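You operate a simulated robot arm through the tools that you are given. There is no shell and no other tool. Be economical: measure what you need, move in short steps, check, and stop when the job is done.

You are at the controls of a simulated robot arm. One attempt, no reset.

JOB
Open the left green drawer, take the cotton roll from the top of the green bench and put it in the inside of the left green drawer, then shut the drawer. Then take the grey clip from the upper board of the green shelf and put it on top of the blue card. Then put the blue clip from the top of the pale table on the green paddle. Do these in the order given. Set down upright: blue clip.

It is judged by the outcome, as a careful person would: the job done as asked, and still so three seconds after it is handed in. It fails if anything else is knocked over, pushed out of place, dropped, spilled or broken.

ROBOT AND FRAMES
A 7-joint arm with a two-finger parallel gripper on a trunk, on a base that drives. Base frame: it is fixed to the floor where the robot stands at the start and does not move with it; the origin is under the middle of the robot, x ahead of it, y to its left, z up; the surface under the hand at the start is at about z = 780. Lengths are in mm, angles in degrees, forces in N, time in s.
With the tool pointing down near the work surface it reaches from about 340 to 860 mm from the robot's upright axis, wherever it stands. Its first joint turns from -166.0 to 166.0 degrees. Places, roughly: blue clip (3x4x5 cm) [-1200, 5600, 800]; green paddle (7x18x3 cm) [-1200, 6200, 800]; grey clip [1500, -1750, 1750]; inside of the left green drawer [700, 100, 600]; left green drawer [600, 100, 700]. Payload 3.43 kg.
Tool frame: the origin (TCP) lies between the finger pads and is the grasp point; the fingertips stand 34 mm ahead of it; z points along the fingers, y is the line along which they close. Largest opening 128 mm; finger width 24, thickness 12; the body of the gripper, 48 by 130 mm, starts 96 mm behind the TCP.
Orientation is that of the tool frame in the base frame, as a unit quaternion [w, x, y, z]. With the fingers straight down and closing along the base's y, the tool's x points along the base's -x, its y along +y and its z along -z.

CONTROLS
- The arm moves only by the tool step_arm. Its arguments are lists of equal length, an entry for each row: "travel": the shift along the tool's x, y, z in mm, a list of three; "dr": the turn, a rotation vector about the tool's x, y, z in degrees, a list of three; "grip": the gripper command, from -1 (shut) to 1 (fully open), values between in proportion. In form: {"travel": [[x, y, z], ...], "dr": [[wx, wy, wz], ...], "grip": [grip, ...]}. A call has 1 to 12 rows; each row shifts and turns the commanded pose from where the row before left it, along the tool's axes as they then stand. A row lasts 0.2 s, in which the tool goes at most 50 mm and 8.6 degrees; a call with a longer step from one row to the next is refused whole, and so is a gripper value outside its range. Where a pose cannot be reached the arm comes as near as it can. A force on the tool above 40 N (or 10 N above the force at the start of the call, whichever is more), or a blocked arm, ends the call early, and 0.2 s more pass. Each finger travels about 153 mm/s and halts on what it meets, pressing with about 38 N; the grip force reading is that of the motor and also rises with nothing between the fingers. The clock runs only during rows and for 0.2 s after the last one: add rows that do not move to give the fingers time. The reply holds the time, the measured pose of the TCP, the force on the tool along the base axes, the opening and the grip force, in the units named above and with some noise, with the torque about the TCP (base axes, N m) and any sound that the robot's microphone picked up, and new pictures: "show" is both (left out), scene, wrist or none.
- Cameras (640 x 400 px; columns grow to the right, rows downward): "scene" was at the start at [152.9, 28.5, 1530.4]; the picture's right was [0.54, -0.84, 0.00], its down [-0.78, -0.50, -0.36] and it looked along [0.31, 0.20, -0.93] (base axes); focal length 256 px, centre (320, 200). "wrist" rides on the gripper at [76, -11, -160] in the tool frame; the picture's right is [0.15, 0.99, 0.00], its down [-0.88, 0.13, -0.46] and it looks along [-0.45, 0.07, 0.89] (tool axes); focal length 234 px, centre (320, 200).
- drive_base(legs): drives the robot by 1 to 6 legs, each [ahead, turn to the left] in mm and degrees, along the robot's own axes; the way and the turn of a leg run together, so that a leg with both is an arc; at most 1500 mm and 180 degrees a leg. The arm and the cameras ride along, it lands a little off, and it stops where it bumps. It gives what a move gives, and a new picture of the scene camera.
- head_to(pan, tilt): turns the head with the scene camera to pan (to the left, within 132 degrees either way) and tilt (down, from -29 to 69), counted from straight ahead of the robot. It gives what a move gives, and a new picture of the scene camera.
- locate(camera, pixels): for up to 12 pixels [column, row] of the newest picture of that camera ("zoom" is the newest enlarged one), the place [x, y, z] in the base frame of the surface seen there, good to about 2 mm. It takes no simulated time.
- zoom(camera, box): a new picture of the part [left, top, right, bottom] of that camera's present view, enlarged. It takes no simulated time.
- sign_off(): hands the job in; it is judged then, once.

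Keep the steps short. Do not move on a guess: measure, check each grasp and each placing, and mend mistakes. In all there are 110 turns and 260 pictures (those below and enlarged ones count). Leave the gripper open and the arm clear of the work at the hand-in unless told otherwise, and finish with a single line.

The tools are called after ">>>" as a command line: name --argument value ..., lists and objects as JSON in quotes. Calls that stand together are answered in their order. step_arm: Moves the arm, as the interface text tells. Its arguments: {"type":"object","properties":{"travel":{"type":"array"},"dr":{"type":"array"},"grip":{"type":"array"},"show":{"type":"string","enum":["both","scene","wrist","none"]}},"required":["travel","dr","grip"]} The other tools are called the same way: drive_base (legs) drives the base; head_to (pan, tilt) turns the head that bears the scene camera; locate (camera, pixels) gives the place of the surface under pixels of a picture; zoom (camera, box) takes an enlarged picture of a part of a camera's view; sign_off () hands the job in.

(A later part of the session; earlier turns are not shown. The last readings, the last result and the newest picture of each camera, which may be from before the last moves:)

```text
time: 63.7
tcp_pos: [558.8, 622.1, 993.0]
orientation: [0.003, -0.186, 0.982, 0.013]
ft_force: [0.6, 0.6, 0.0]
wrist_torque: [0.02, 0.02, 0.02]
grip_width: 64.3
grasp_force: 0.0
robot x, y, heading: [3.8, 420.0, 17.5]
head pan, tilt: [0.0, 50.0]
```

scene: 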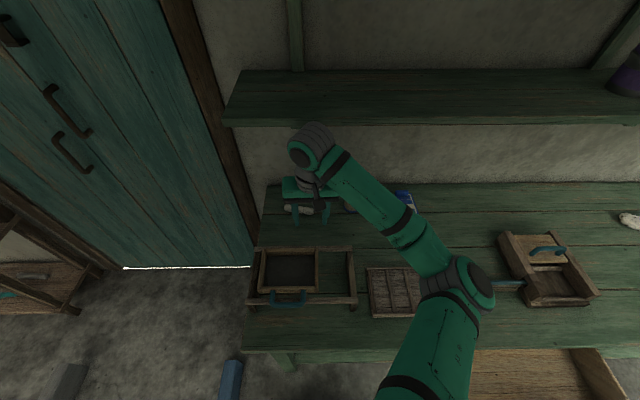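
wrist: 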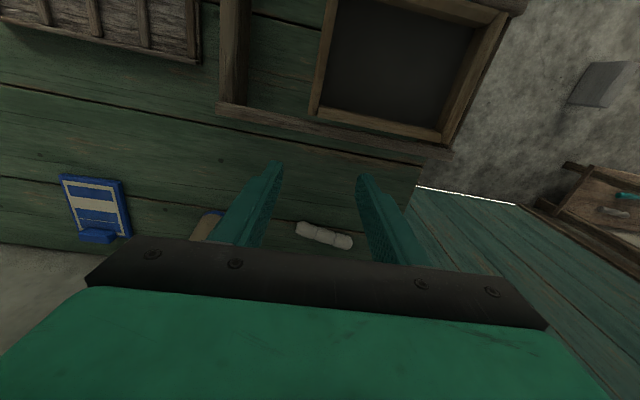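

The roll must be reached under the shelf (edge at depth where z≥1220), so I need to descend before going in. Check the wooden frame below the hand.

>>> locate --camera "wrist" --pixels '[[300, 125], [370, 132], [230, 100], [440, 148], [265, 60], [323, 235], [302, 229], [348, 243], [205, 225], [320, 150]]'

```text
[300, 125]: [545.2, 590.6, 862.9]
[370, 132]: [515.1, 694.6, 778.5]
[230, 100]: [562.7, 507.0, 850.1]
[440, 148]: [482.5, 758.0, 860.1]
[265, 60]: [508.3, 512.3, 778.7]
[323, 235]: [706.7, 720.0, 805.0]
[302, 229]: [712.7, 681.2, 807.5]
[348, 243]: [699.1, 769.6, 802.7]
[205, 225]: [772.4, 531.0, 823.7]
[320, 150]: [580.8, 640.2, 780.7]
```

>>> step_arm --travel '[[0, 0, 20], [0, 0, 20], [0, 0, 20], [0, 0, 15], [0, 0, 10], [0, 0, 0], [0, 0, 0], [0, 0, 0], [0, 0, 0]]' --dr '[[0, 0, -8.4], [0, 0, -8.4], [0, 0, -8.4], [0, 0, -8.4], [0, 0, -8.4], [0, 0, -8.4], [0, 0, -8.4], [0, 0, -8.5], [0, 0, -8.5]]' --grip '[0, 0, 0, 0, 0, 0, 0, 0, 0]' --show "both"

```text
time: 65.7
tcp_pos: [559.8, 625.1, 907.8]
orientation: [-0.012, 0.752, -0.659, -0.01]
ft_force: [10.0, 3.7, 10.5]
wrist_torque: [-0.14, 0.31, -0.02]
grip_width: 58.2
grasp_force: 0.1
robot x, y, heading: [2.2, 421.2, 17.6]
head pan, tilt: [0.0, 50.0]
```

scene: 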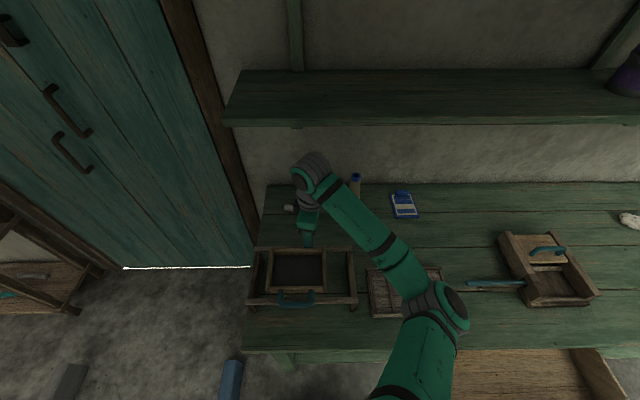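
wrist: 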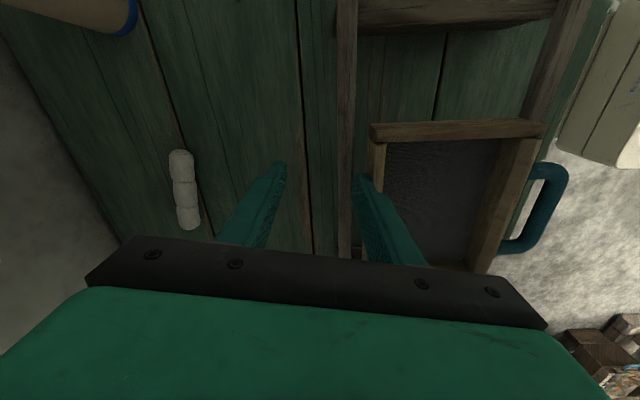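

A finger touched the wooden tray (force 10 N, width 58). Stop and lift straight up, then check whether it has shifted.

>>> step_arm --travel '[[0, 0, -15], [0, 0, -25]]' --dr '[[0, 0, 0], [0, 0, 0]]' --grip '[0, 0]' --show "both"

>>> zoom --camera "scene" --box '[220, 180, 400, 330]'

```text
time: 66.3
tcp_pos: [560.8, 624.3, 948.7]
orientation: [-0.01, 0.751, -0.66, -0.009]
ft_force: [0.1, -0.8, 0.4]
wrist_torque: [0.0, 0.0, 0.02]
grip_width: 64.0
grasp_force: 0.2
robot x, y, heading: [0.4, 415.7, 17.3]
head pan, tilt: [0.0, 50.0]
```

scene: 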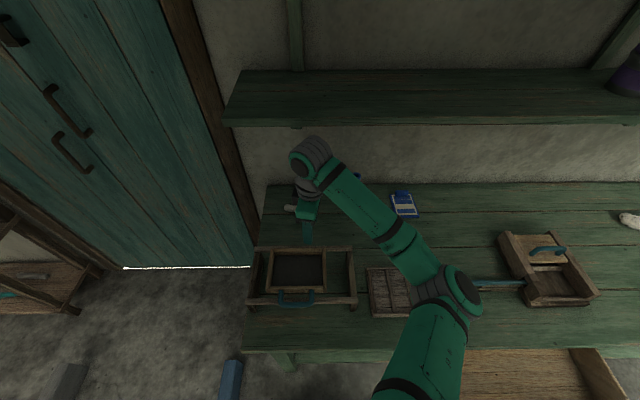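
wrist: 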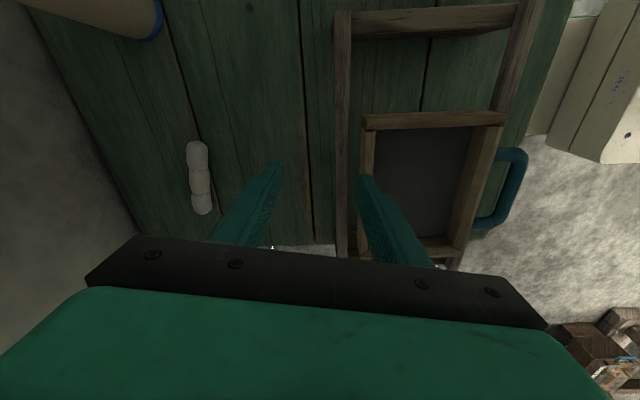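

```text
2.67 times, centred on (310, 255) of scene
```

zoom: 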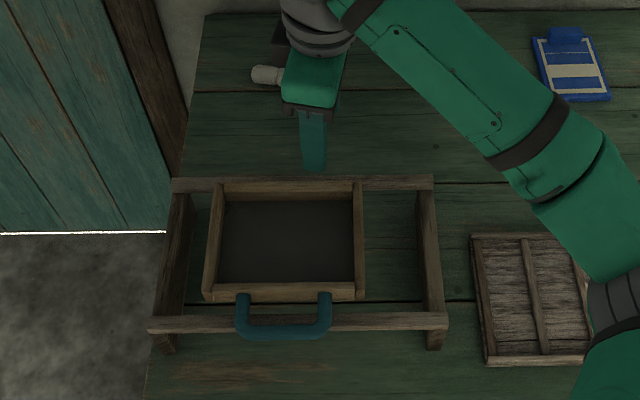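

The tray slid roughly 20 mm to the right along the stand. I'll measure its present corners to compare with where it was (earlier its back-right corner was near lateral 413, back-left near (482,758)).

>>> locate --camera "wrist" --pixels '[[372, 122], [430, 120], [500, 116], [368, 240], [365, 180], [343, 180], [510, 190], [342, 15], [480, 180], [415, 180]]'

>>> locate --camera "zoom" --pixels '[[224, 190], [360, 190], [208, 292], [360, 292], [180, 186], [428, 183], [245, 330], [325, 330], [158, 325], [440, 320]]'

```text
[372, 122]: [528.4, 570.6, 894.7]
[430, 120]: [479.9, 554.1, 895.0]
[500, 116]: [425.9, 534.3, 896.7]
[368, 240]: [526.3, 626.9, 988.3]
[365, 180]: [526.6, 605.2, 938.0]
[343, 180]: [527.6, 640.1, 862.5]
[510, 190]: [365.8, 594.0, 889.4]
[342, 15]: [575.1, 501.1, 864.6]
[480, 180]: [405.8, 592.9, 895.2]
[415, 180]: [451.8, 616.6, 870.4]
```

```text
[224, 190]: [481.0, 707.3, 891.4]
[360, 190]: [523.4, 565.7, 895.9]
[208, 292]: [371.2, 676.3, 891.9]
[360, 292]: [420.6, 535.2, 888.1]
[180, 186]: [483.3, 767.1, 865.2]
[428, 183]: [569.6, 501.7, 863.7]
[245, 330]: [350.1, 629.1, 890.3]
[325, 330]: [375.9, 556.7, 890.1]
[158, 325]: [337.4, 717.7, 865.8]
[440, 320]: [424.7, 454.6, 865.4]
```

The tray moved about 22 mm to the right and did not rotate. I'll push it back: closed fingers placed just right of its right side, at mid-depth.

>>> step_arm --travel '[[0, 0, -10], [28.7, 30.3, 0], [28.7, 30.3, 0], [28.7, 30.3, 0], [0, 0, 0]]' --dr '[[0, 0, 0], [0, 0, 0], [0, 0, 0], [0, 0, 0], [0, 0, 0]]' --grip '[-1, -1, -1, -1, -1]' --show "both"

```text
time: 67.5
tcp_pos: [478.9, 523.3, 954.6]
orientation: [-0.012, 0.751, -0.66, -0.01]
ft_force: [-0.1, 0.8, 0.8]
wrist_torque: [0.0, 0.02, -0.01]
grip_width: 0.2
grasp_force: 33.0
robot x, y, heading: [0.6, 417.8, 17.7]
head pan, tilt: [0.0, 50.0]
```

scene: 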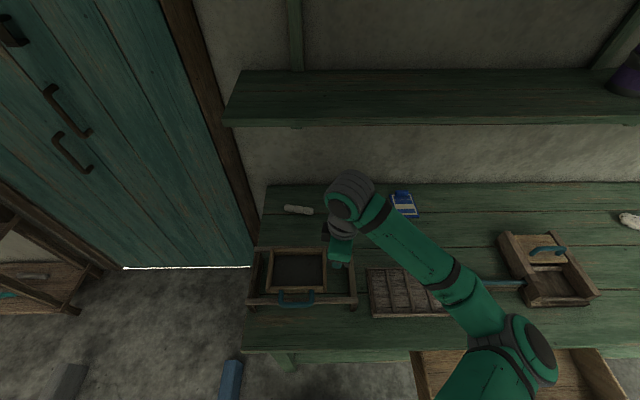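
wrist: 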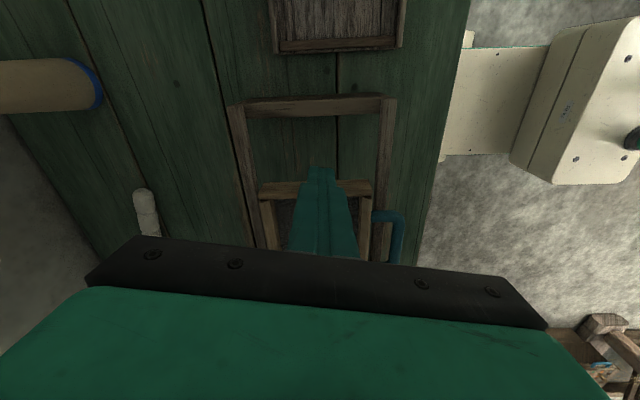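

>>> locate --camera "wrist" --pixels '[[270, 184], [285, 184], [355, 182], [365, 182], [320, 170], [250, 105]]'

>>> step_arm --travel '[[5, 0, 20], [0, 0, 25]]' --dr '[[0, 0, 0], [0, 0, 0]]' --grip '[-1, -1]' --show "both"

```text
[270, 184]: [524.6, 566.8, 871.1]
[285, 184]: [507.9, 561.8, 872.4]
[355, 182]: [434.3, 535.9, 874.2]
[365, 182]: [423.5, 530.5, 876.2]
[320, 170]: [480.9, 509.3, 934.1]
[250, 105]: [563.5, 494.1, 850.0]
```

```text
time: 68.1
tcp_pos: [480.4, 520.0, 911.6]
orientation: [-0.01, 0.751, -0.66, -0.01]
ft_force: [0.4, -0.4, 0.2]
wrist_torque: [0.01, -0.01, -0.01]
grip_width: 0.0
grasp_force: 33.5
robot x, y, heading: [0.6, 420.3, 17.4]
head pan, tilt: [0.0, 50.0]
```

scene: 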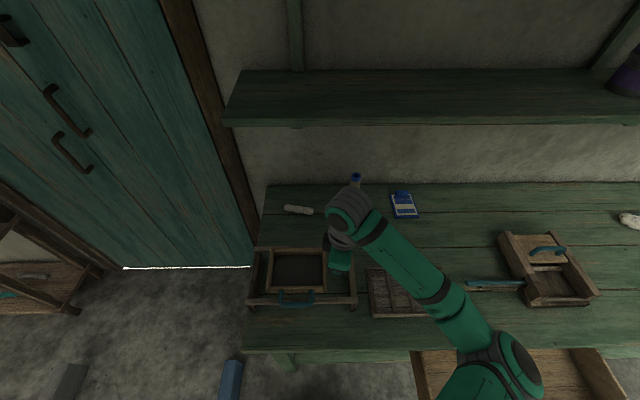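
wrist: 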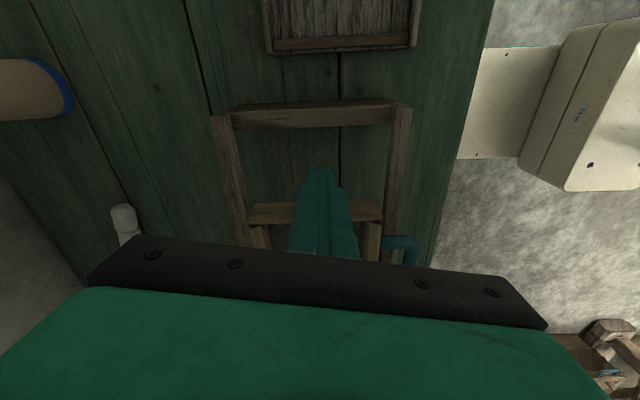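

Gap to the tray's side is about 19 mm; push 38 mm leftwards along the stand slowly.

>>> step_arm --travel '[[-9.5, 1.7, 0], [-9.5, 1.7, 0], [-9.5, 1.7, 0], [-9, 1.6, 0]]' --dr '[[0, 0, 0], [0, 0, 0], [0, 0, 0], [0, 0, 0]]' --grip '[-1, -1, -1, -1]' --show "none"

>>> zoom --camera "scene" --box '[220, 180, 400, 330]'

>>> locate --camera "zoom" --pixels '[[224, 190], [200, 190], [185, 292], [208, 292], [245, 330], [325, 330]]'

```text
time: 69.1
tcp_pos: [468.2, 558.1, 910.4]
orientation: [-0.011, 0.752, -0.659, -0.009]
ft_force: [-0.3, -3.7, -2.5]
wrist_torque: [-0.12, -0.01, 0.07]
grip_width: 0.2
grasp_force: 33.2
robot x, y, heading: [5.6, 419.4, 17.5]
head pan, tilt: [0.0, 50.0]
```

```text
2.67 times, centred on (310, 255) of scene
```

zoom: 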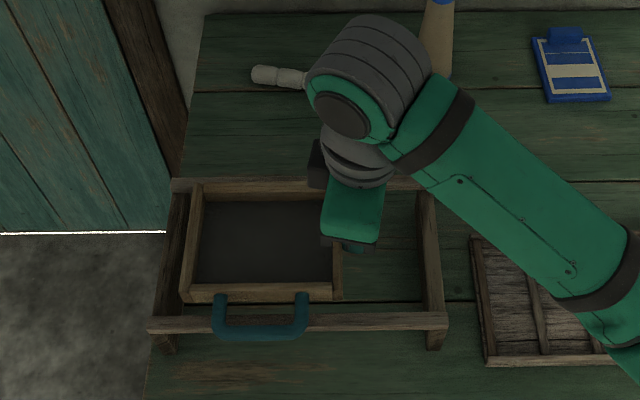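

```text
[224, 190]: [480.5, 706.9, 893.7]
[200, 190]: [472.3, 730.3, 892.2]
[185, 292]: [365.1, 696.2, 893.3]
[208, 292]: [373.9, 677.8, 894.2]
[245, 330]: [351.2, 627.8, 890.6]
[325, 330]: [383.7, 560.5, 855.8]
```

Tray is back to its original place (handle at 270–306 px as before). Now retreat, rise, pass behind the stand with the fingers shut, and go down under the shelf height.

>>> step_arm --travel '[[15, -2.7, 0], [0, 0, -30], [0, 0, -30], [-34.7, -32.7, 0], [-34.7, -32.7, 0], [-34.7, -32.7, 0], [0, 0, 33], [0, 0, 32]]' --dr '[[0, 0, 0], [0, 0, 0], [0, 0, 0], [0, 0, 0], [0, 0, 0], [0, 0, 0], [0, 0, 0], [0, 0, 0]]' --grip '[-1, -1, -1, -1, -1, -1, -1, -1]' --show "both"

```text
time: 70.9
tcp_pos: [556.5, 661.7, 907.9]
orientation: [-0.011, 0.751, -0.66, -0.01]
ft_force: [0.6, 0.0, 0.1]
wrist_torque: [0.05, 0.0, 0.0]
grip_width: 0.2
grasp_force: 33.0
robot x, y, heading: [-0.2, 423.2, 17.2]
head pan, tilt: [0.0, 50.0]
```

scene: 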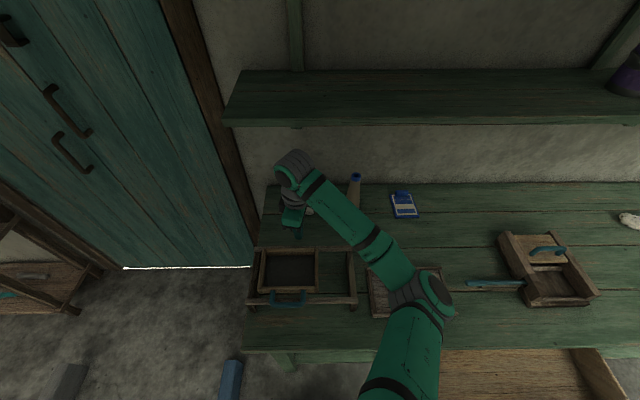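
wrist: 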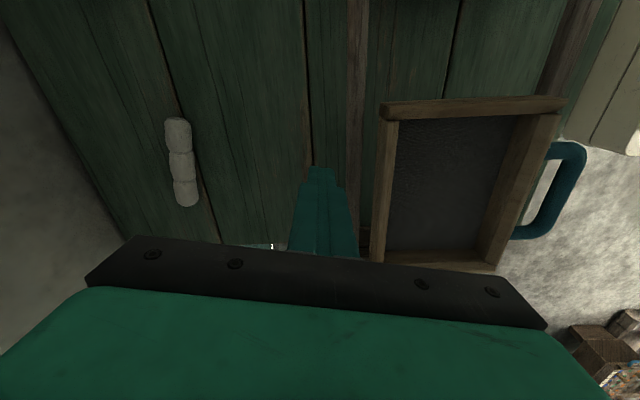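

>>> step_arm --travel '[[-9.2, -38.9, 0], [-9.2, -38.9, 0], [-9.2, -38.9, 25], [-9.2, -38.9, 22], [0, 0, 0]]' --dr '[[0, 0, 0], [0, 0, 0], [0, 0, 0], [0, 0, 0], [0, 0, 0]]' --grip '[-1, -1, 0, 0, 0]' --show "both"

>>> locate --camera "wrist" --pixels '[[320, 100], [320, 130], [320, 160], [300, 130], [320, 190]]'

```text
time: 72.1
tcp_pos: [704.7, 719.2, 869.4]
orientation: [-0.012, 0.751, -0.66, -0.01]
ft_force: [0.1, 0.5, 0.4]
wrist_torque: [-0.01, 0.02, 0.03]
grip_width: 64.1
grasp_force: 0.2
robot x, y, heading: [1.4, 420.4, 17.4]
head pan, tilt: [0.0, 50.0]
```

scene: 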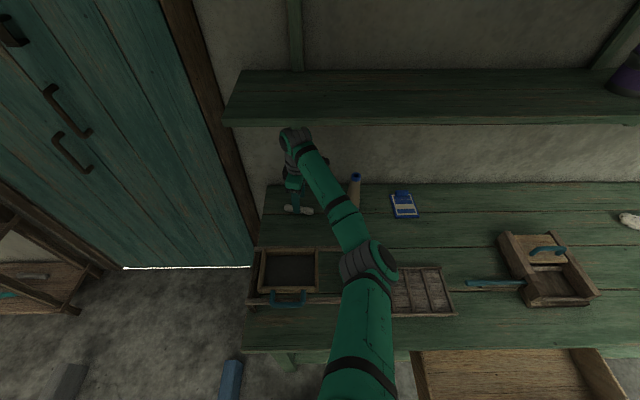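
wrist: 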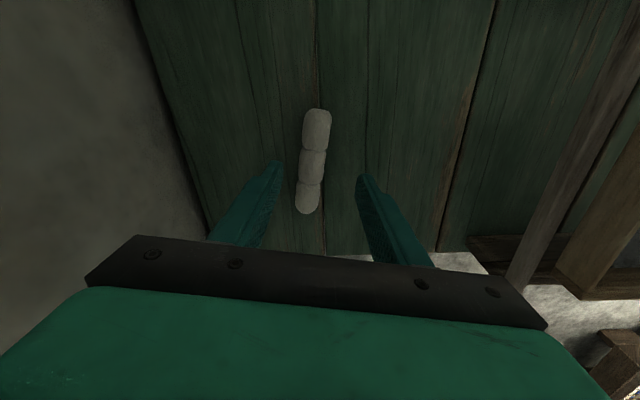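

```text
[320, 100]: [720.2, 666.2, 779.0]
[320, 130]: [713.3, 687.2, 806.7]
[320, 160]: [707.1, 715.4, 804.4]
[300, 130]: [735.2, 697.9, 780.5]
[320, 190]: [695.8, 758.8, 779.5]
```

The roll is between the fingers. Lower 53 mm and close.

>>> step_arm --travel '[[2, -3, 25], [0, 0, 20], [0, 0, 8], [0, 0, 0], [0, 0, 0], [0, 0, 0]]' --dr '[[0, 0, 0], [0, 0, 0], [0, 0, 0], [0, 0, 0], [0, 0, 0], [0, 0, 0]]' --grip '[0, 0, 0, -1, -1, -1]' --show "wrist"

```text
time: 73.5
tcp_pos: [710.2, 716.0, 813.4]
orientation: [-0.012, 0.751, -0.66, -0.009]
ft_force: [0.0, -1.1, 7.3]
wrist_torque: [-0.1, 0.13, 0.09]
grip_width: 25.6
grasp_force: 38.4
robot x, y, heading: [1.8, 419.9, 17.4]
head pan, tilt: [0.0, 50.0]
```

wrist: 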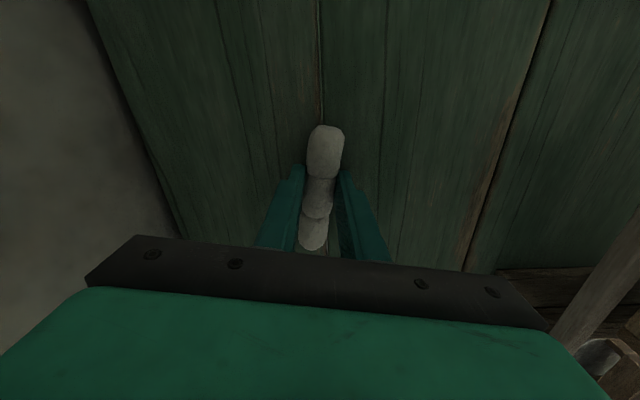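

Gripped at 25.6 mm. Lift and retrace the way out from under the shelf.

>>> step_arm --travel '[[0, 0, -25], [0, 0, -25], [9.2, 38.9, -22], [9.2, 38.9, -22], [9.2, 38.9, 0], [9.2, 38.9, 0], [0, 0, -40], [0, 0, -40]]' --dr '[[0, 0, 0], [0, 0, 0], [0, 0, 0], [0, 0, 0], [0, 0, 0], [0, 0, 0], [0, 0, 0], [0, 0, 0]]' --grip '[-1, -1, -1, -1, -1, -1, -1, -1]' --show "both"

```text
time: 75.3
tcp_pos: [559.2, 657.7, 984.4]
orientation: [-0.011, 0.751, -0.661, -0.009]
ft_force: [0.3, 0.6, -0.2]
wrist_torque: [0.0, 0.0, 0.01]
grip_width: 25.5
grasp_force: 37.3
robot x, y, heading: [4.6, 413.6, 17.2]
head pan, tilt: [0.0, 50.0]
```

scene: 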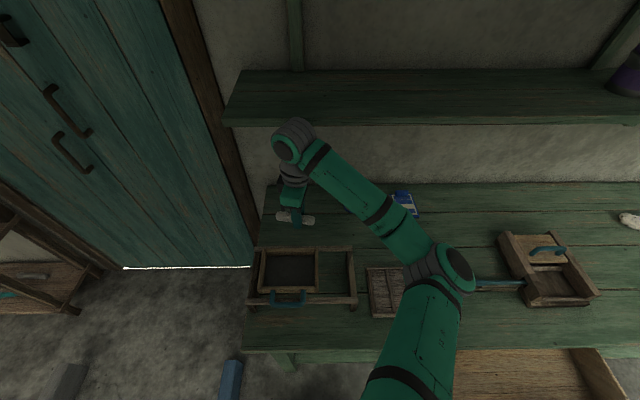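
wrist: 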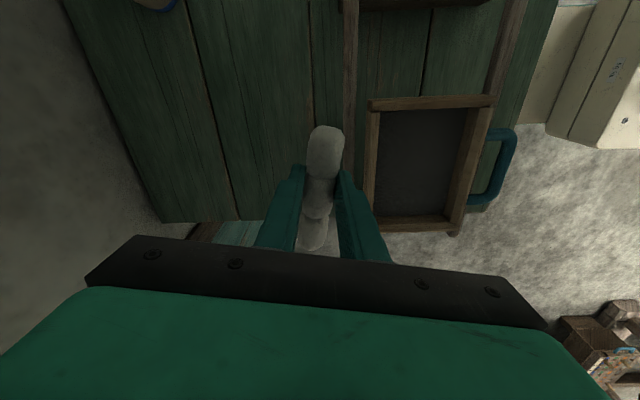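

The roll is held. From here the drawer (about (360,-11)) is within arm's reach, so no driving needed. First turn the wrist to neutral.

>>> step_arm --travel '[[0, 0, 0], [0, 0, 0], [0, 0, 0], [0, 0, 0], [0, 0, 0], [0, 0, 0], [0, 0, 0], [0, 0, 0], [0, 0, 0]]' --dr '[[0, 0, 8.2], [0, 0, 8.2], [0, 0, 8.2], [0, 0, 8.2], [0, 0, 8.2], [0, 0, 8.2], [0, 0, 8.2], [0, 0, 8.2], [0, 0, 8.2]]' --grip '[-1, -1, -1, -1, -1, -1, -1, -1, -1]' --show "none"

>>> head_to --pan -40 --tilt 55

```text
time: 77.3
tcp_pos: [561.5, 656.9, 981.7]
orientation: [0.003, -0.203, 0.979, 0.014]
ft_force: [-0.1, 0.1, -0.4]
wrist_torque: [0.03, 0.03, -0.02]
grip_width: 25.6
grasp_force: 38.4
robot x, y, heading: [1.2, 424.4, 17.4]
head pan, tilt: [0.0, 50.0]
```

```text
time: 78.3
tcp_pos: [559.6, 656.0, 983.3]
orientation: [0.004, -0.205, 0.979, 0.013]
ft_force: [0.7, 0.2, -1.1]
wrist_torque: [0.01, 0.01, -0.03]
grip_width: 25.9
grasp_force: 37.7
robot x, y, heading: [2.8, 420.0, 17.5]
head pan, tilt: [-40.0, 55.0]
```

scene: 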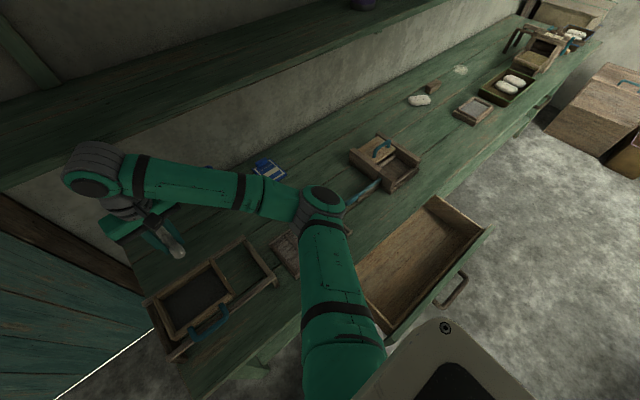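

>>> step_arm --travel '[[28.1, -33.2, 0], [28.1, -33.2, 0], [28.1, -33.2, 0], [28.1, -33.2, 0], [28.1, -33.2, 0], [28.1, -33.2, 0], [28.1, -33.2, 0], [28.1, -33.2, 0], [28.1, -33.2, 0], [28.1, -33.2, 0], [28.1, -33.2, 0], [28.1, -33.2, 0]]' --dr '[[0, 0, 0], [0, 0, 0], [0, 0, 0], [0, 0, 0], [0, 0, 0], [0, 0, 0], [0, 0, 0], [0, 0, 0], [0, 0, 0], [0, 0, 0], [0, 0, 0], [0, 0, 0]]' --grip '[-1, -1, -1, -1, -1, -1, -1, -1, -1, -1, -1, -1]' --show "scene"

>>> step_arm --travel '[[28.1, -33.2, 0], [28.1, -33.2, 0], [28.1, -33.2, 0], [28.1, -33.2, 0]]' --dr '[[0, 0, 0], [0, 0, 0], [0, 0, 0], [0, 0, 0]]' --grip '[-1, -1, -1, -1]' --show "both"

```text
time: 80.9
tcp_pos: [409.1, 155.3, 968.7]
orientation: [0.002, -0.205, 0.979, 0.014]
ft_force: [0.2, 0.5, -0.7]
wrist_torque: [-0.02, 0.03, 0.01]
grip_width: 25.6
grasp_force: 37.5
robot x, y, heading: [-0.8, 420.7, 17.8]
head pan, tilt: [-40.0, 55.0]
```

scene: 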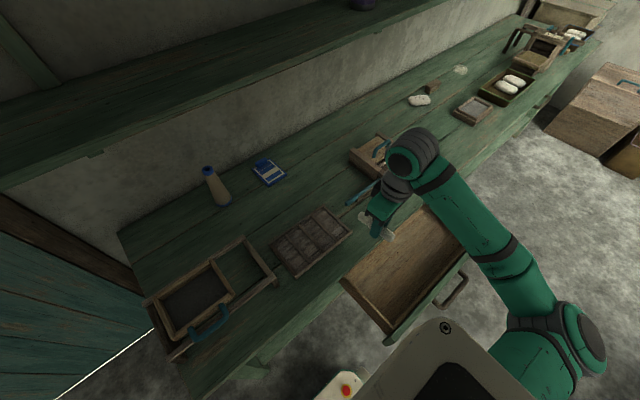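

```text
time: 81.9
tcp_pos: [359.5, -9.8, 963.5]
orientation: [0.004, -0.204, 0.979, 0.013]
ft_force: [1.0, 0.1, 0.2]
wrist_torque: [-0.01, 0.01, -0.01]
grip_width: 25.7
grasp_force: 37.2
robot x, y, heading: [-0.1, 421.3, 17.6]
head pan, tilt: [-40.0, 55.0]
```

scene: 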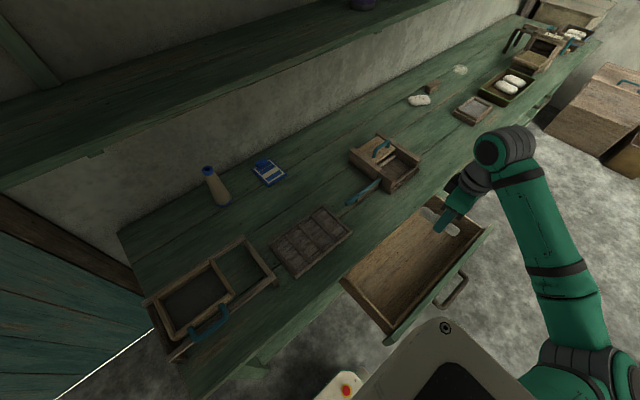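
wrist: 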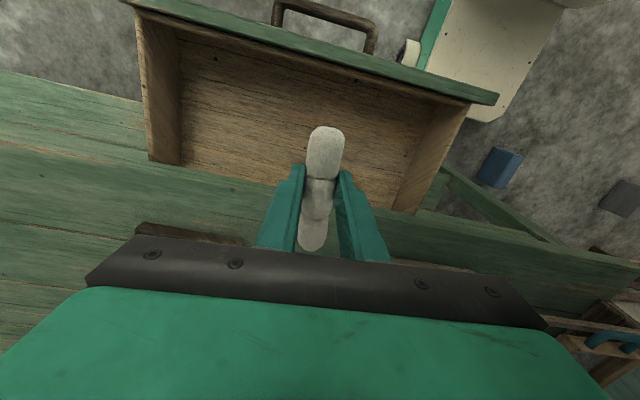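

The roll is over the drawer. Shift 10 mm toward the handle and lower to just above the drawer floor (TCP z≈672).

>>> step_arm --travel '[[10, 0, 40], [0, 0, 48], [0, 0, 48], [0, 0, 48], [0, 0, 48], [0, 0, 40], [0, 0, 15], [0, 0, 3]]' --dr '[[0, 0, 0], [0, 0, 0], [0, 0, 0], [0, 0, 0], [0, 0, 0], [0, 0, 0], [0, 0, 0], [0, 0, 0]]' --grip '[-1, -1, -1, -1, -1, -1, -1, -1]' --show "both"

```text
time: 83.7
tcp_pos: [349.2, -5.3, 671.5]
orientation: [0.004, -0.204, 0.979, 0.014]
ft_force: [0.7, 0.9, -0.6]
wrist_torque: [-0.01, -0.03, 0.01]
grip_width: 25.8
grasp_force: 38.0
robot x, y, heading: [2.5, 419.2, 17.6]
head pan, tilt: [-40.0, 55.0]
```

scene: 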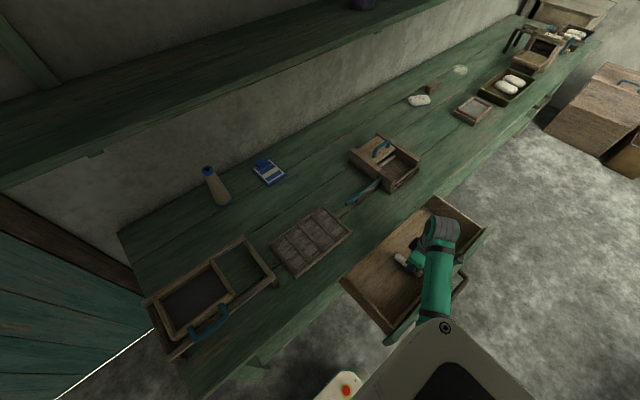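
wrist: 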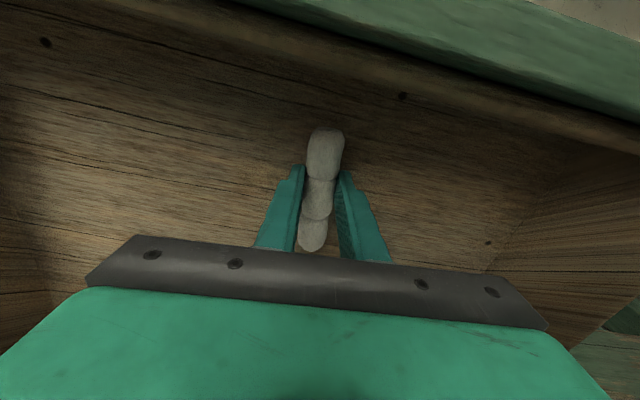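

Down 5 mm to touch, then open to ~50 mm and rise.

>>> step_arm --travel '[[0, 0, 5], [0, 0, 0], [0, 0, 0], [0, 0, -20], [0, 0, -45], [0, 0, -45], [0, 0, -45], [0, 0, -45], [0, 0, -45], [0, 0, -45]]' --dr '[[0, 0, 0], [0, 0, 0], [0, 0, 0], [0, 0, 0], [0, 0, 0], [0, 0, 0], [0, 0, 0], [0, 0, 0], [0, 0, 0], [0, 0, 0]]' --grip '[-1, -0.2, -0.2, -0.2, -0.2, -0.2, -0.2, -0.2, -0.2, -0.2]' --show "both"

```text
time: 85.9
tcp_pos: [351.1, -15.8, 959.3]
orientation: [0.003, -0.205, 0.979, 0.015]
ft_force: [0.4, 0.2, 0.1]
wrist_torque: [-0.05, 0.02, -0.01]
grip_width: 51.2
grasp_force: 0.1
robot x, y, heading: [3.2, 417.8, 17.8]
head pan, tilt: [-40.0, 55.0]
```

scene: 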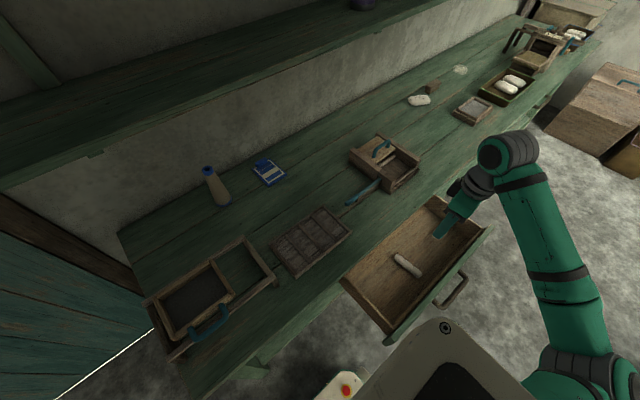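
wrist: 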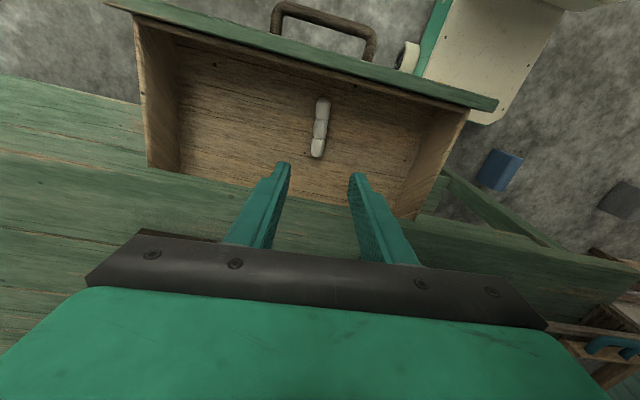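

The roll lies in the drawer. To shut it I'll push the handle bar with closed, downward fingers from outside: first move above the spot in front of the handle.

>>> step_arm --travel '[[0, 0, 0], [38, -2.4, 0], [38, -2.4, 0], [38, -2.4, 0], [38, -2.4, 0], [38, -2.4, 0]]' --dr '[[0, 0, 6], [0, 0, 0], [0, 0, 0], [0, 0, 0], [0, 0, 0], [0, 0, 0]]' --grip '[-1, -1, -1, -1, -1, -1]' --show "both"

```text
time: 87.3
tcp_pos: [171.9, -82.1, 955.7]
orientation: [0.002, -0.153, 0.988, 0.014]
ft_force: [-0.1, -0.8, -0.4]
wrist_torque: [-0.01, 0.01, 0.03]
grip_width: 0.1
grasp_force: 32.9
robot x, y, heading: [5.0, 420.1, 17.7]
head pan, tilt: [-40.0, 55.0]
```

scene: 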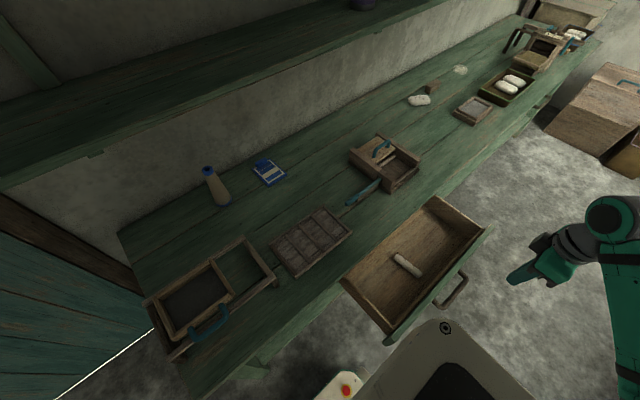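
wrist: 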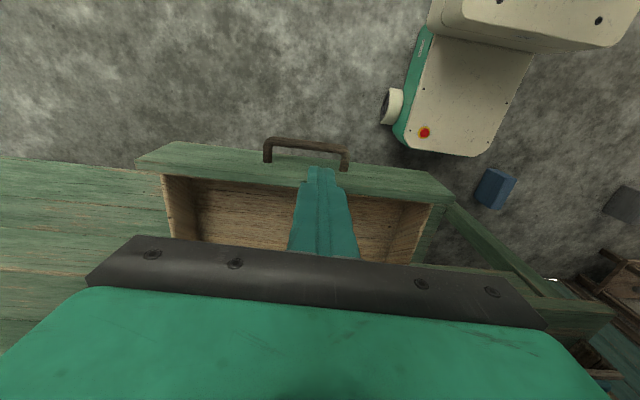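

>>> locate --camera "wrist" --pixels '[[305, 142], [275, 140], [340, 148], [250, 158], [380, 172], [425, 132], [480, 155]]'

```text
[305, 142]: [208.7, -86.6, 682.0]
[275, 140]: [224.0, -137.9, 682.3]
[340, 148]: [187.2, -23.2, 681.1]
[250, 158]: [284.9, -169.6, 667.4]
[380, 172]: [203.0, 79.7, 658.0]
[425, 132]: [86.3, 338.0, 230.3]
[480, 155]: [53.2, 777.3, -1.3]
```

Bar is ~13 mm beyond the finger line. Lower to TCP z≈692.

>>> step_arm --travel '[[0, -6, 45], [0, 0, 45], [0, 0, 45], [0, 0, 45], [0, 0, 45], [0, 0, 38]]' --dr '[[0, 0, 0], [0, 0, 0], [0, 0, 0], [0, 0, 0], [0, 0, 0], [0, 0, 0]]' --grip '[-1, -1, -1, -1, -1, -1]' --show "wrist"

```text
time: 88.7
tcp_pos: [175.0, -79.9, 692.4]
orientation: [0.002, -0.153, 0.988, 0.014]
ft_force: [0.9, 0.7, 0.5]
wrist_torque: [0.0, -0.03, -0.03]
grip_width: 0.0
grasp_force: 32.9
robot x, y, heading: [-0.9, 422.0, 17.5]
head pan, tilt: [-40.0, 55.0]
```

wrist: 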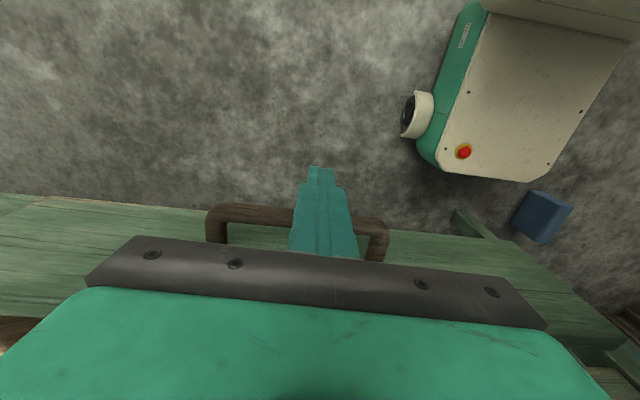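

Push along the bench normal, 240 mm first.

>>> step_arm --travel '[[-15, 0, 0], [-25, 0, 0], [-25, 0, 0], [-30, 0, 0], [-30, 0, 0], [-30, 0, 0], [-30, 0, 0], [-30, 0, 0], [-25, 0, 0]]' --dr '[[0, 0, 0], [0, 0, 0], [0, 0, 0], [0, 0, 0], [0, 0, 0], [0, 0, 0], [0, 0, 0], [0, 0, 0], [0, 0, 0]]' --grip '[-1, -1, -1, -1, -1, -1, -1, -1, -1]' --show "both"

```text
time: 90.7
tcp_pos: [404.3, -7.8, 694.4]
orientation: [0.003, -0.152, 0.988, 0.015]
ft_force: [-1.2, -0.2, 0.0]
wrist_torque: [0.03, -0.03, -0.01]
grip_width: 0.1
grasp_force: 32.8
robot x, y, heading: [0.6, 420.4, 17.5]
head pan, tilt: [-40.0, 55.0]
```

scene: 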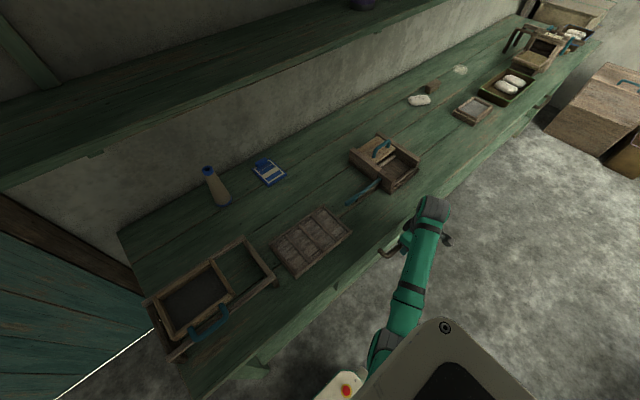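
wrist: 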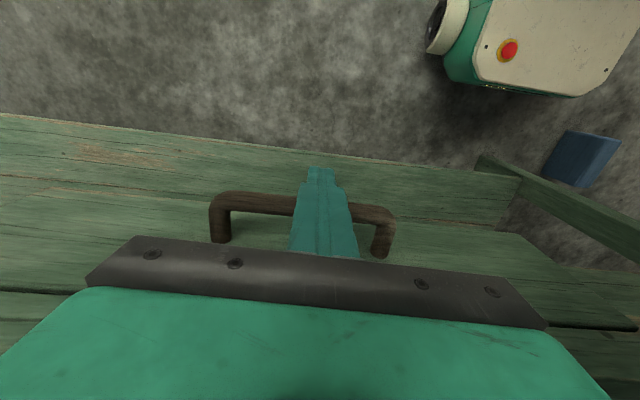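

>>> step_arm --travel '[[-12, 0, 0], [-8, 0, 0], [-5, 0, 0], [-4, 0, 0], [-3, 0, 0]]' --dr '[[0, 0, 0], [0, 0, 0], [0, 0, 0], [0, 0, 0], [0, 0, 0]]' --grip '[-1, -1, -1, -1, -1]' --show "wrist"

>>> zoom --camera "scene" --box '[280, 180, 480, 305]'

```text
time: 91.9
tcp_pos: [430.7, -1.0, 695.5]
orientation: [0.0, -0.149, 0.989, 0.014]
ft_force: [-31.5, -1.0, 7.4]
wrist_torque: [0.22, 0.62, 0.2]
grip_width: 0.2
grasp_force: 33.1
robot x, y, heading: [0.9, 417.9, 17.9]
head pan, tilt: [-40.0, 55.0]
```

wrist: 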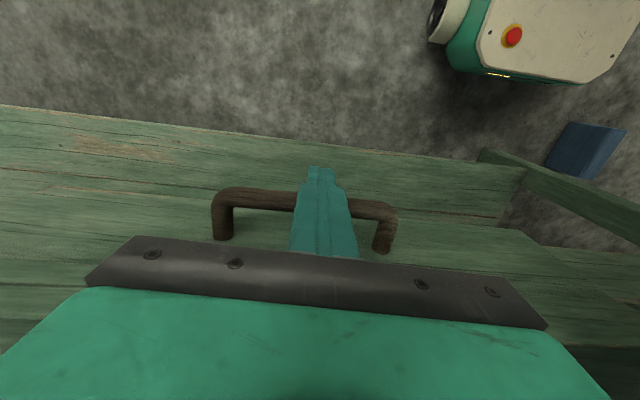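

```text
3.20 times, centred on (380, 242) of scene
```

zoom: 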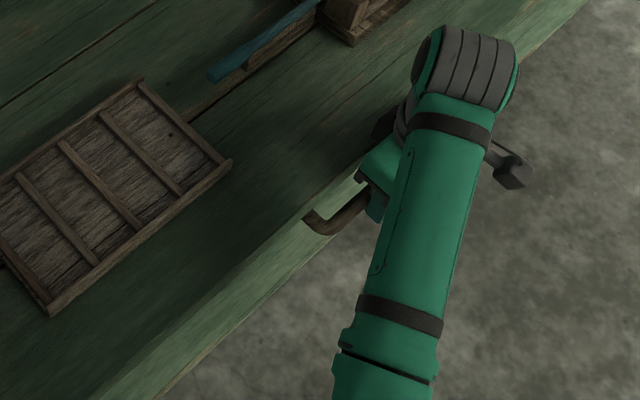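

The force rose to 31 N at the expected closed position. Check the bar's place, then back off and lift.

>>> locate --camera "wrist" --pixels '[[260, 200], [375, 213], [225, 205]]'

>>> step_arm --travel '[[20, 0, 0], [40, 0, 0], [40, 0, 0], [0, 0, -48], [0, 0, -48], [0, 0, -48], [0, 0, -48], [0, 0, -48], [0, 0, -48]]' --dr '[[0, 0, 0], [0, 0, 0], [0, 0, 0], [0, 0, 0], [0, 0, 0], [0, 0, 0], [0, 0, 0], [0, 0, 0], [0, 0, 0]]' --grip '[-1, -1, -1, -1, -1, -1, -1, -1, -1]' --show "both"

```text
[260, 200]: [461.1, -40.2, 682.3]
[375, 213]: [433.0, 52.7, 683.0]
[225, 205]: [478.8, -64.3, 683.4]
```

```text
time: 93.9
tcp_pos: [354.9, -41.3, 940.1]
orientation: [0.022, -0.156, 0.988, -0.007]
ft_force: [-0.3, 0.7, 0.2]
wrist_torque: [0.02, 0.01, 0.01]
grip_width: 0.0
grasp_force: 32.7
out of reach, approached as far as the arm can: row 4, 5
robot x, y, heading: [0.7, 419.1, 17.4]
head pan, tilt: [-40.0, 55.0]
```

scene: 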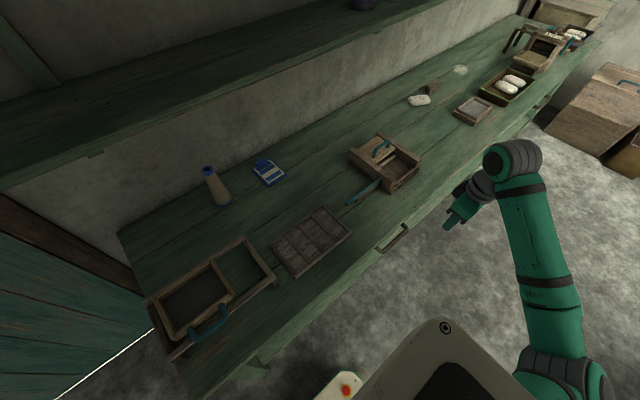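
wrist: 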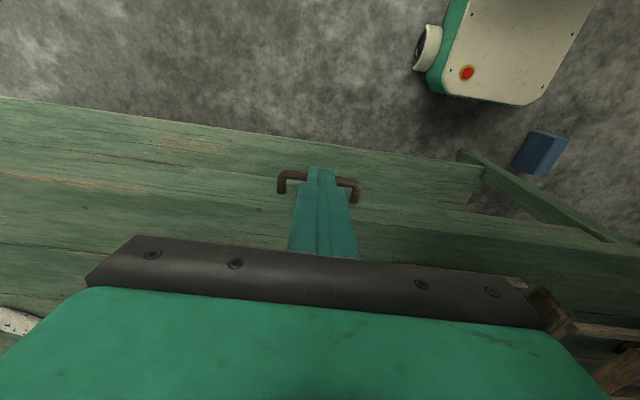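

The drawer is shut (bar at its original place). Next: the grey clip. I'll measure the surroundings at the right end of the bench.

>>> head_to --pan -60 --tilt 20

>>> locate --camera "scene" --pixels '[[320, 200], [320, 300], [400, 250], [450, 250], [500, 250], [250, 150], [300, 150], [200, 150]]'

```text
time: 94.9
tcp_pos: [354.9, -42.1, 940.2]
orientation: [0.023, -0.156, 0.987, -0.007]
ft_force: [-0.1, -0.5, -0.5]
wrist_torque: [-0.01, -0.03, -0.02]
grip_width: 0.0
grasp_force: 33.3
robot x, y, heading: [2.2, 419.1, 17.3]
head pan, tilt: [-60.0, 20.0]
```

scene: 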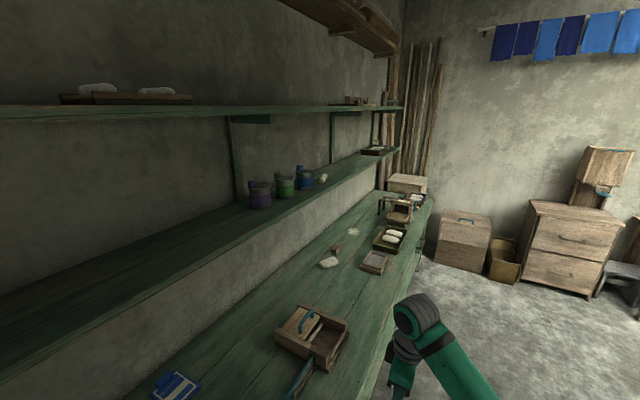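

```text
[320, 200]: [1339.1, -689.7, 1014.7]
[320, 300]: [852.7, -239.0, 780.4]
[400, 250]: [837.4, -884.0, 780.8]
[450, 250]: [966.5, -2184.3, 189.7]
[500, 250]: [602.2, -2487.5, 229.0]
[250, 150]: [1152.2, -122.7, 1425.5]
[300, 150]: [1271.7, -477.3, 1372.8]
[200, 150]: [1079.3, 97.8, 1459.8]
```

>>> zoom --camera "scene" --box '[320, 75, 480, 175]'

>>> zoom --camera "scene" --box '[360, 150, 520, 290]'

>>> locate --camera "scene" --pixels '[[384, 100], [388, 99], [402, 106], [428, 210], [425, 262], [445, 215], [488, 220], [437, 260], [400, 150], [422, 260], [470, 268], [440, 240]]'

```text
4.00 times, centred on (400, 125) of scene
```

zoom: 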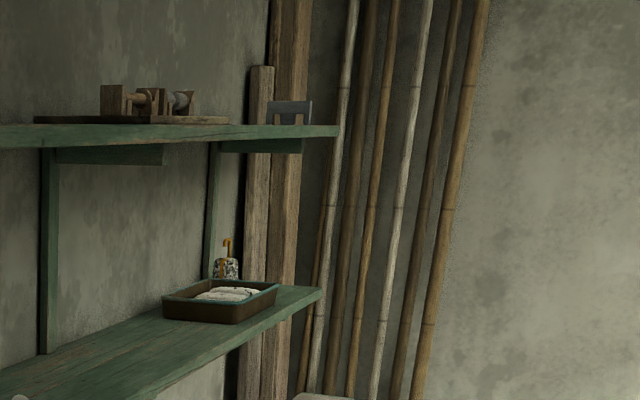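

```text
2.86 times, centred on (440, 220) of scene
```

zoom: 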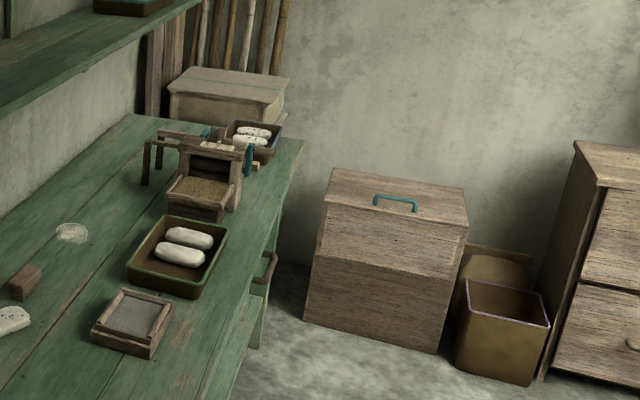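

```text
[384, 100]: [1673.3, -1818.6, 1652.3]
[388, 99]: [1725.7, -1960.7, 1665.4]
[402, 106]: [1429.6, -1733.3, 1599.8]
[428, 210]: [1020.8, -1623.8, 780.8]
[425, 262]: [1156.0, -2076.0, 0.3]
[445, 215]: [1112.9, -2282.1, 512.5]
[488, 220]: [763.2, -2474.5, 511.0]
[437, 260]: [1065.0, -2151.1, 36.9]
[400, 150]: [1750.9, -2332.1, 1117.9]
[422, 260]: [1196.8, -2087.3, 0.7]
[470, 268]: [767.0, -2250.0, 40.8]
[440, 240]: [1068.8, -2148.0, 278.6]
```

Clip's place is past the bench's right end at about depth 877 (bench frame); standing spot is (730,-1867) with heading 17.6°. Before driving, tuck the arm in front of the robot.

>>> step_arm --travel '[[-25, 40, -10], [-25, 40, -10], [-25, 40, -10], [-25, 40, -10], [-25, 40, -10], [-25, 40, -10], [-25, 40, -10], [-25, 40, -10], [-25, 40, -10], [-25, 40, -10]]' --dr '[[0, 0, 0], [0, 0, 0], [0, 0, 0], [0, 0, 0], [0, 0, 0], [0, 0, 0], [0, 0, 0], [0, 0, 0], [0, 0, 0], [0, 0, 0]]' --grip '[-1, -1, -1, -1, -1, -1, -1, -1, -1, -1]' --show "scene"

>>> head_to --pan -100 --tilt 35

```text
time: 97.1
tcp_pos: [461.2, 412.1, 1044.2]
orientation: [0.023, -0.155, 0.988, -0.008]
ft_force: [0.2, -0.1, 0.2]
wrist_torque: [0.02, -0.01, -0.05]
grip_width: 0.0
grasp_force: 33.3
robot x, y, heading: [2.5, 418.7, 17.4]
head pan, tilt: [-60.0, 20.0]
```

scene: 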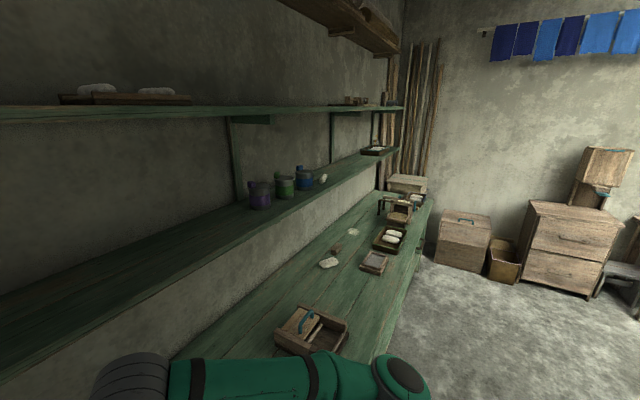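

```text
time: 98.2
tcp_pos: [462.9, 413.0, 1043.4]
orientation: [0.023, -0.156, 0.987, -0.008]
ft_force: [-0.6, 0.0, -0.1]
wrist_torque: [-0.02, -0.03, 0.0]
grip_width: 0.3
grasp_force: 32.9
robot x, y, heading: [2.0, 423.2, 17.5]
head pan, tilt: [-100.0, 35.0]
```

scene: 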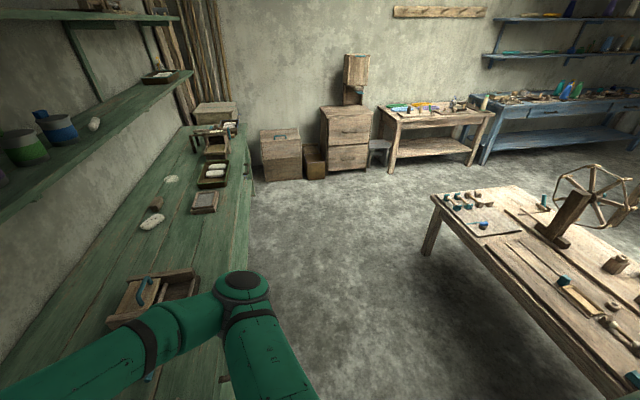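

>>> locate --camera "scene" --pixels '[[428, 252], [435, 196], [620, 398], [245, 285], [255, 178], [300, 175], [370, 170]]'

```text
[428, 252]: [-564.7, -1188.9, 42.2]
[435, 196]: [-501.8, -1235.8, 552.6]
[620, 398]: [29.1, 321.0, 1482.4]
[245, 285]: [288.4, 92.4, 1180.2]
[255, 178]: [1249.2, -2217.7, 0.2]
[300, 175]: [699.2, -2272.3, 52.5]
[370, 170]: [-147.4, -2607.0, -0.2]
```

The corridor along the bench is clear. Drive: back 50, turn right 90°, ahead 2350 mm.

>>> drive_base --legs '[[-50, 0], [0, -90], [1200, 0]]'

```text
time: 109.0
tcp_pos: [387.6, -1183.6, 1044.8]
orientation: [0.011, 0.566, 0.824, -0.022]
ft_force: [0.1, -0.1, -1.0]
wrist_torque: [0.02, -0.03, 0.01]
grip_width: 0.0
grasp_force: 33.0
robot x, y, heading: [372.3, -724.4, -69.4]
head pan, tilt: [-100.0, 35.0]
```

scene: 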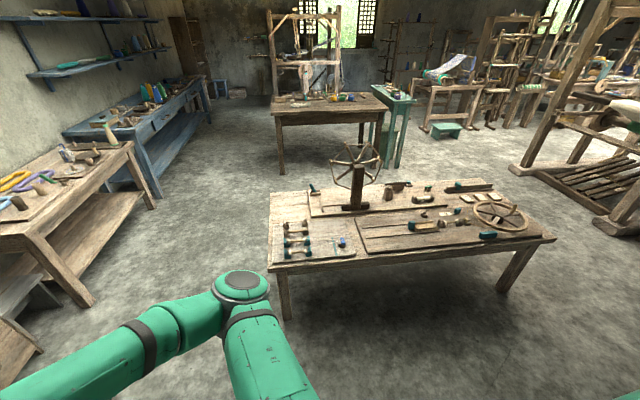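

Continue to the clip's lateral position, then face the shelf.

>>> drive_base --legs '[[0, -3], [1190, 0], [0, 90]]'

>>> head_to --pan 0 --tilt -5

```text
time: 119.9
tcp_pos: [1207.2, -1813.4, 1044.3]
orientation: [0.023, -0.195, 0.981, -0.008]
ft_force: [0.6, 0.6, 0.3]
wrist_torque: [-0.01, 0.01, 0.03]
grip_width: 0.1
grasp_force: 32.5
robot x, y, heading: [748.8, -1841.0, 21.9]
head pan, tilt: [-100.0, 35.0]
```

scene: 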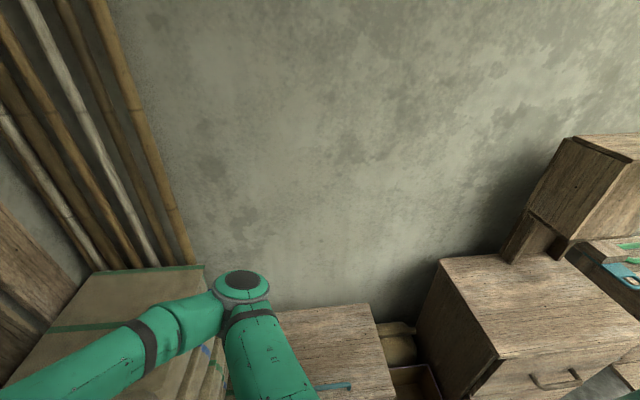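

```text
time: 121.7
tcp_pos: [1207.3, -1812.3, 1044.0]
orientation: [0.023, -0.196, 0.98, -0.007]
ft_force: [1.6, -0.1, -0.1]
wrist_torque: [-0.01, 0.03, 0.03]
grip_width: 0.0
grasp_force: 32.7
robot x, y, heading: [749.8, -1844.2, 22.3]
head pan, tilt: [0.0, -5.0]
```

scene: 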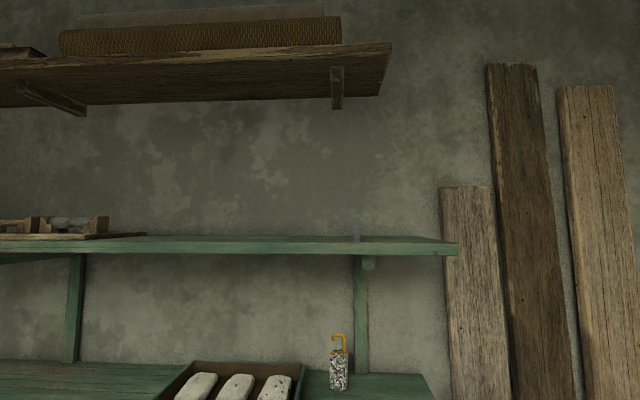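

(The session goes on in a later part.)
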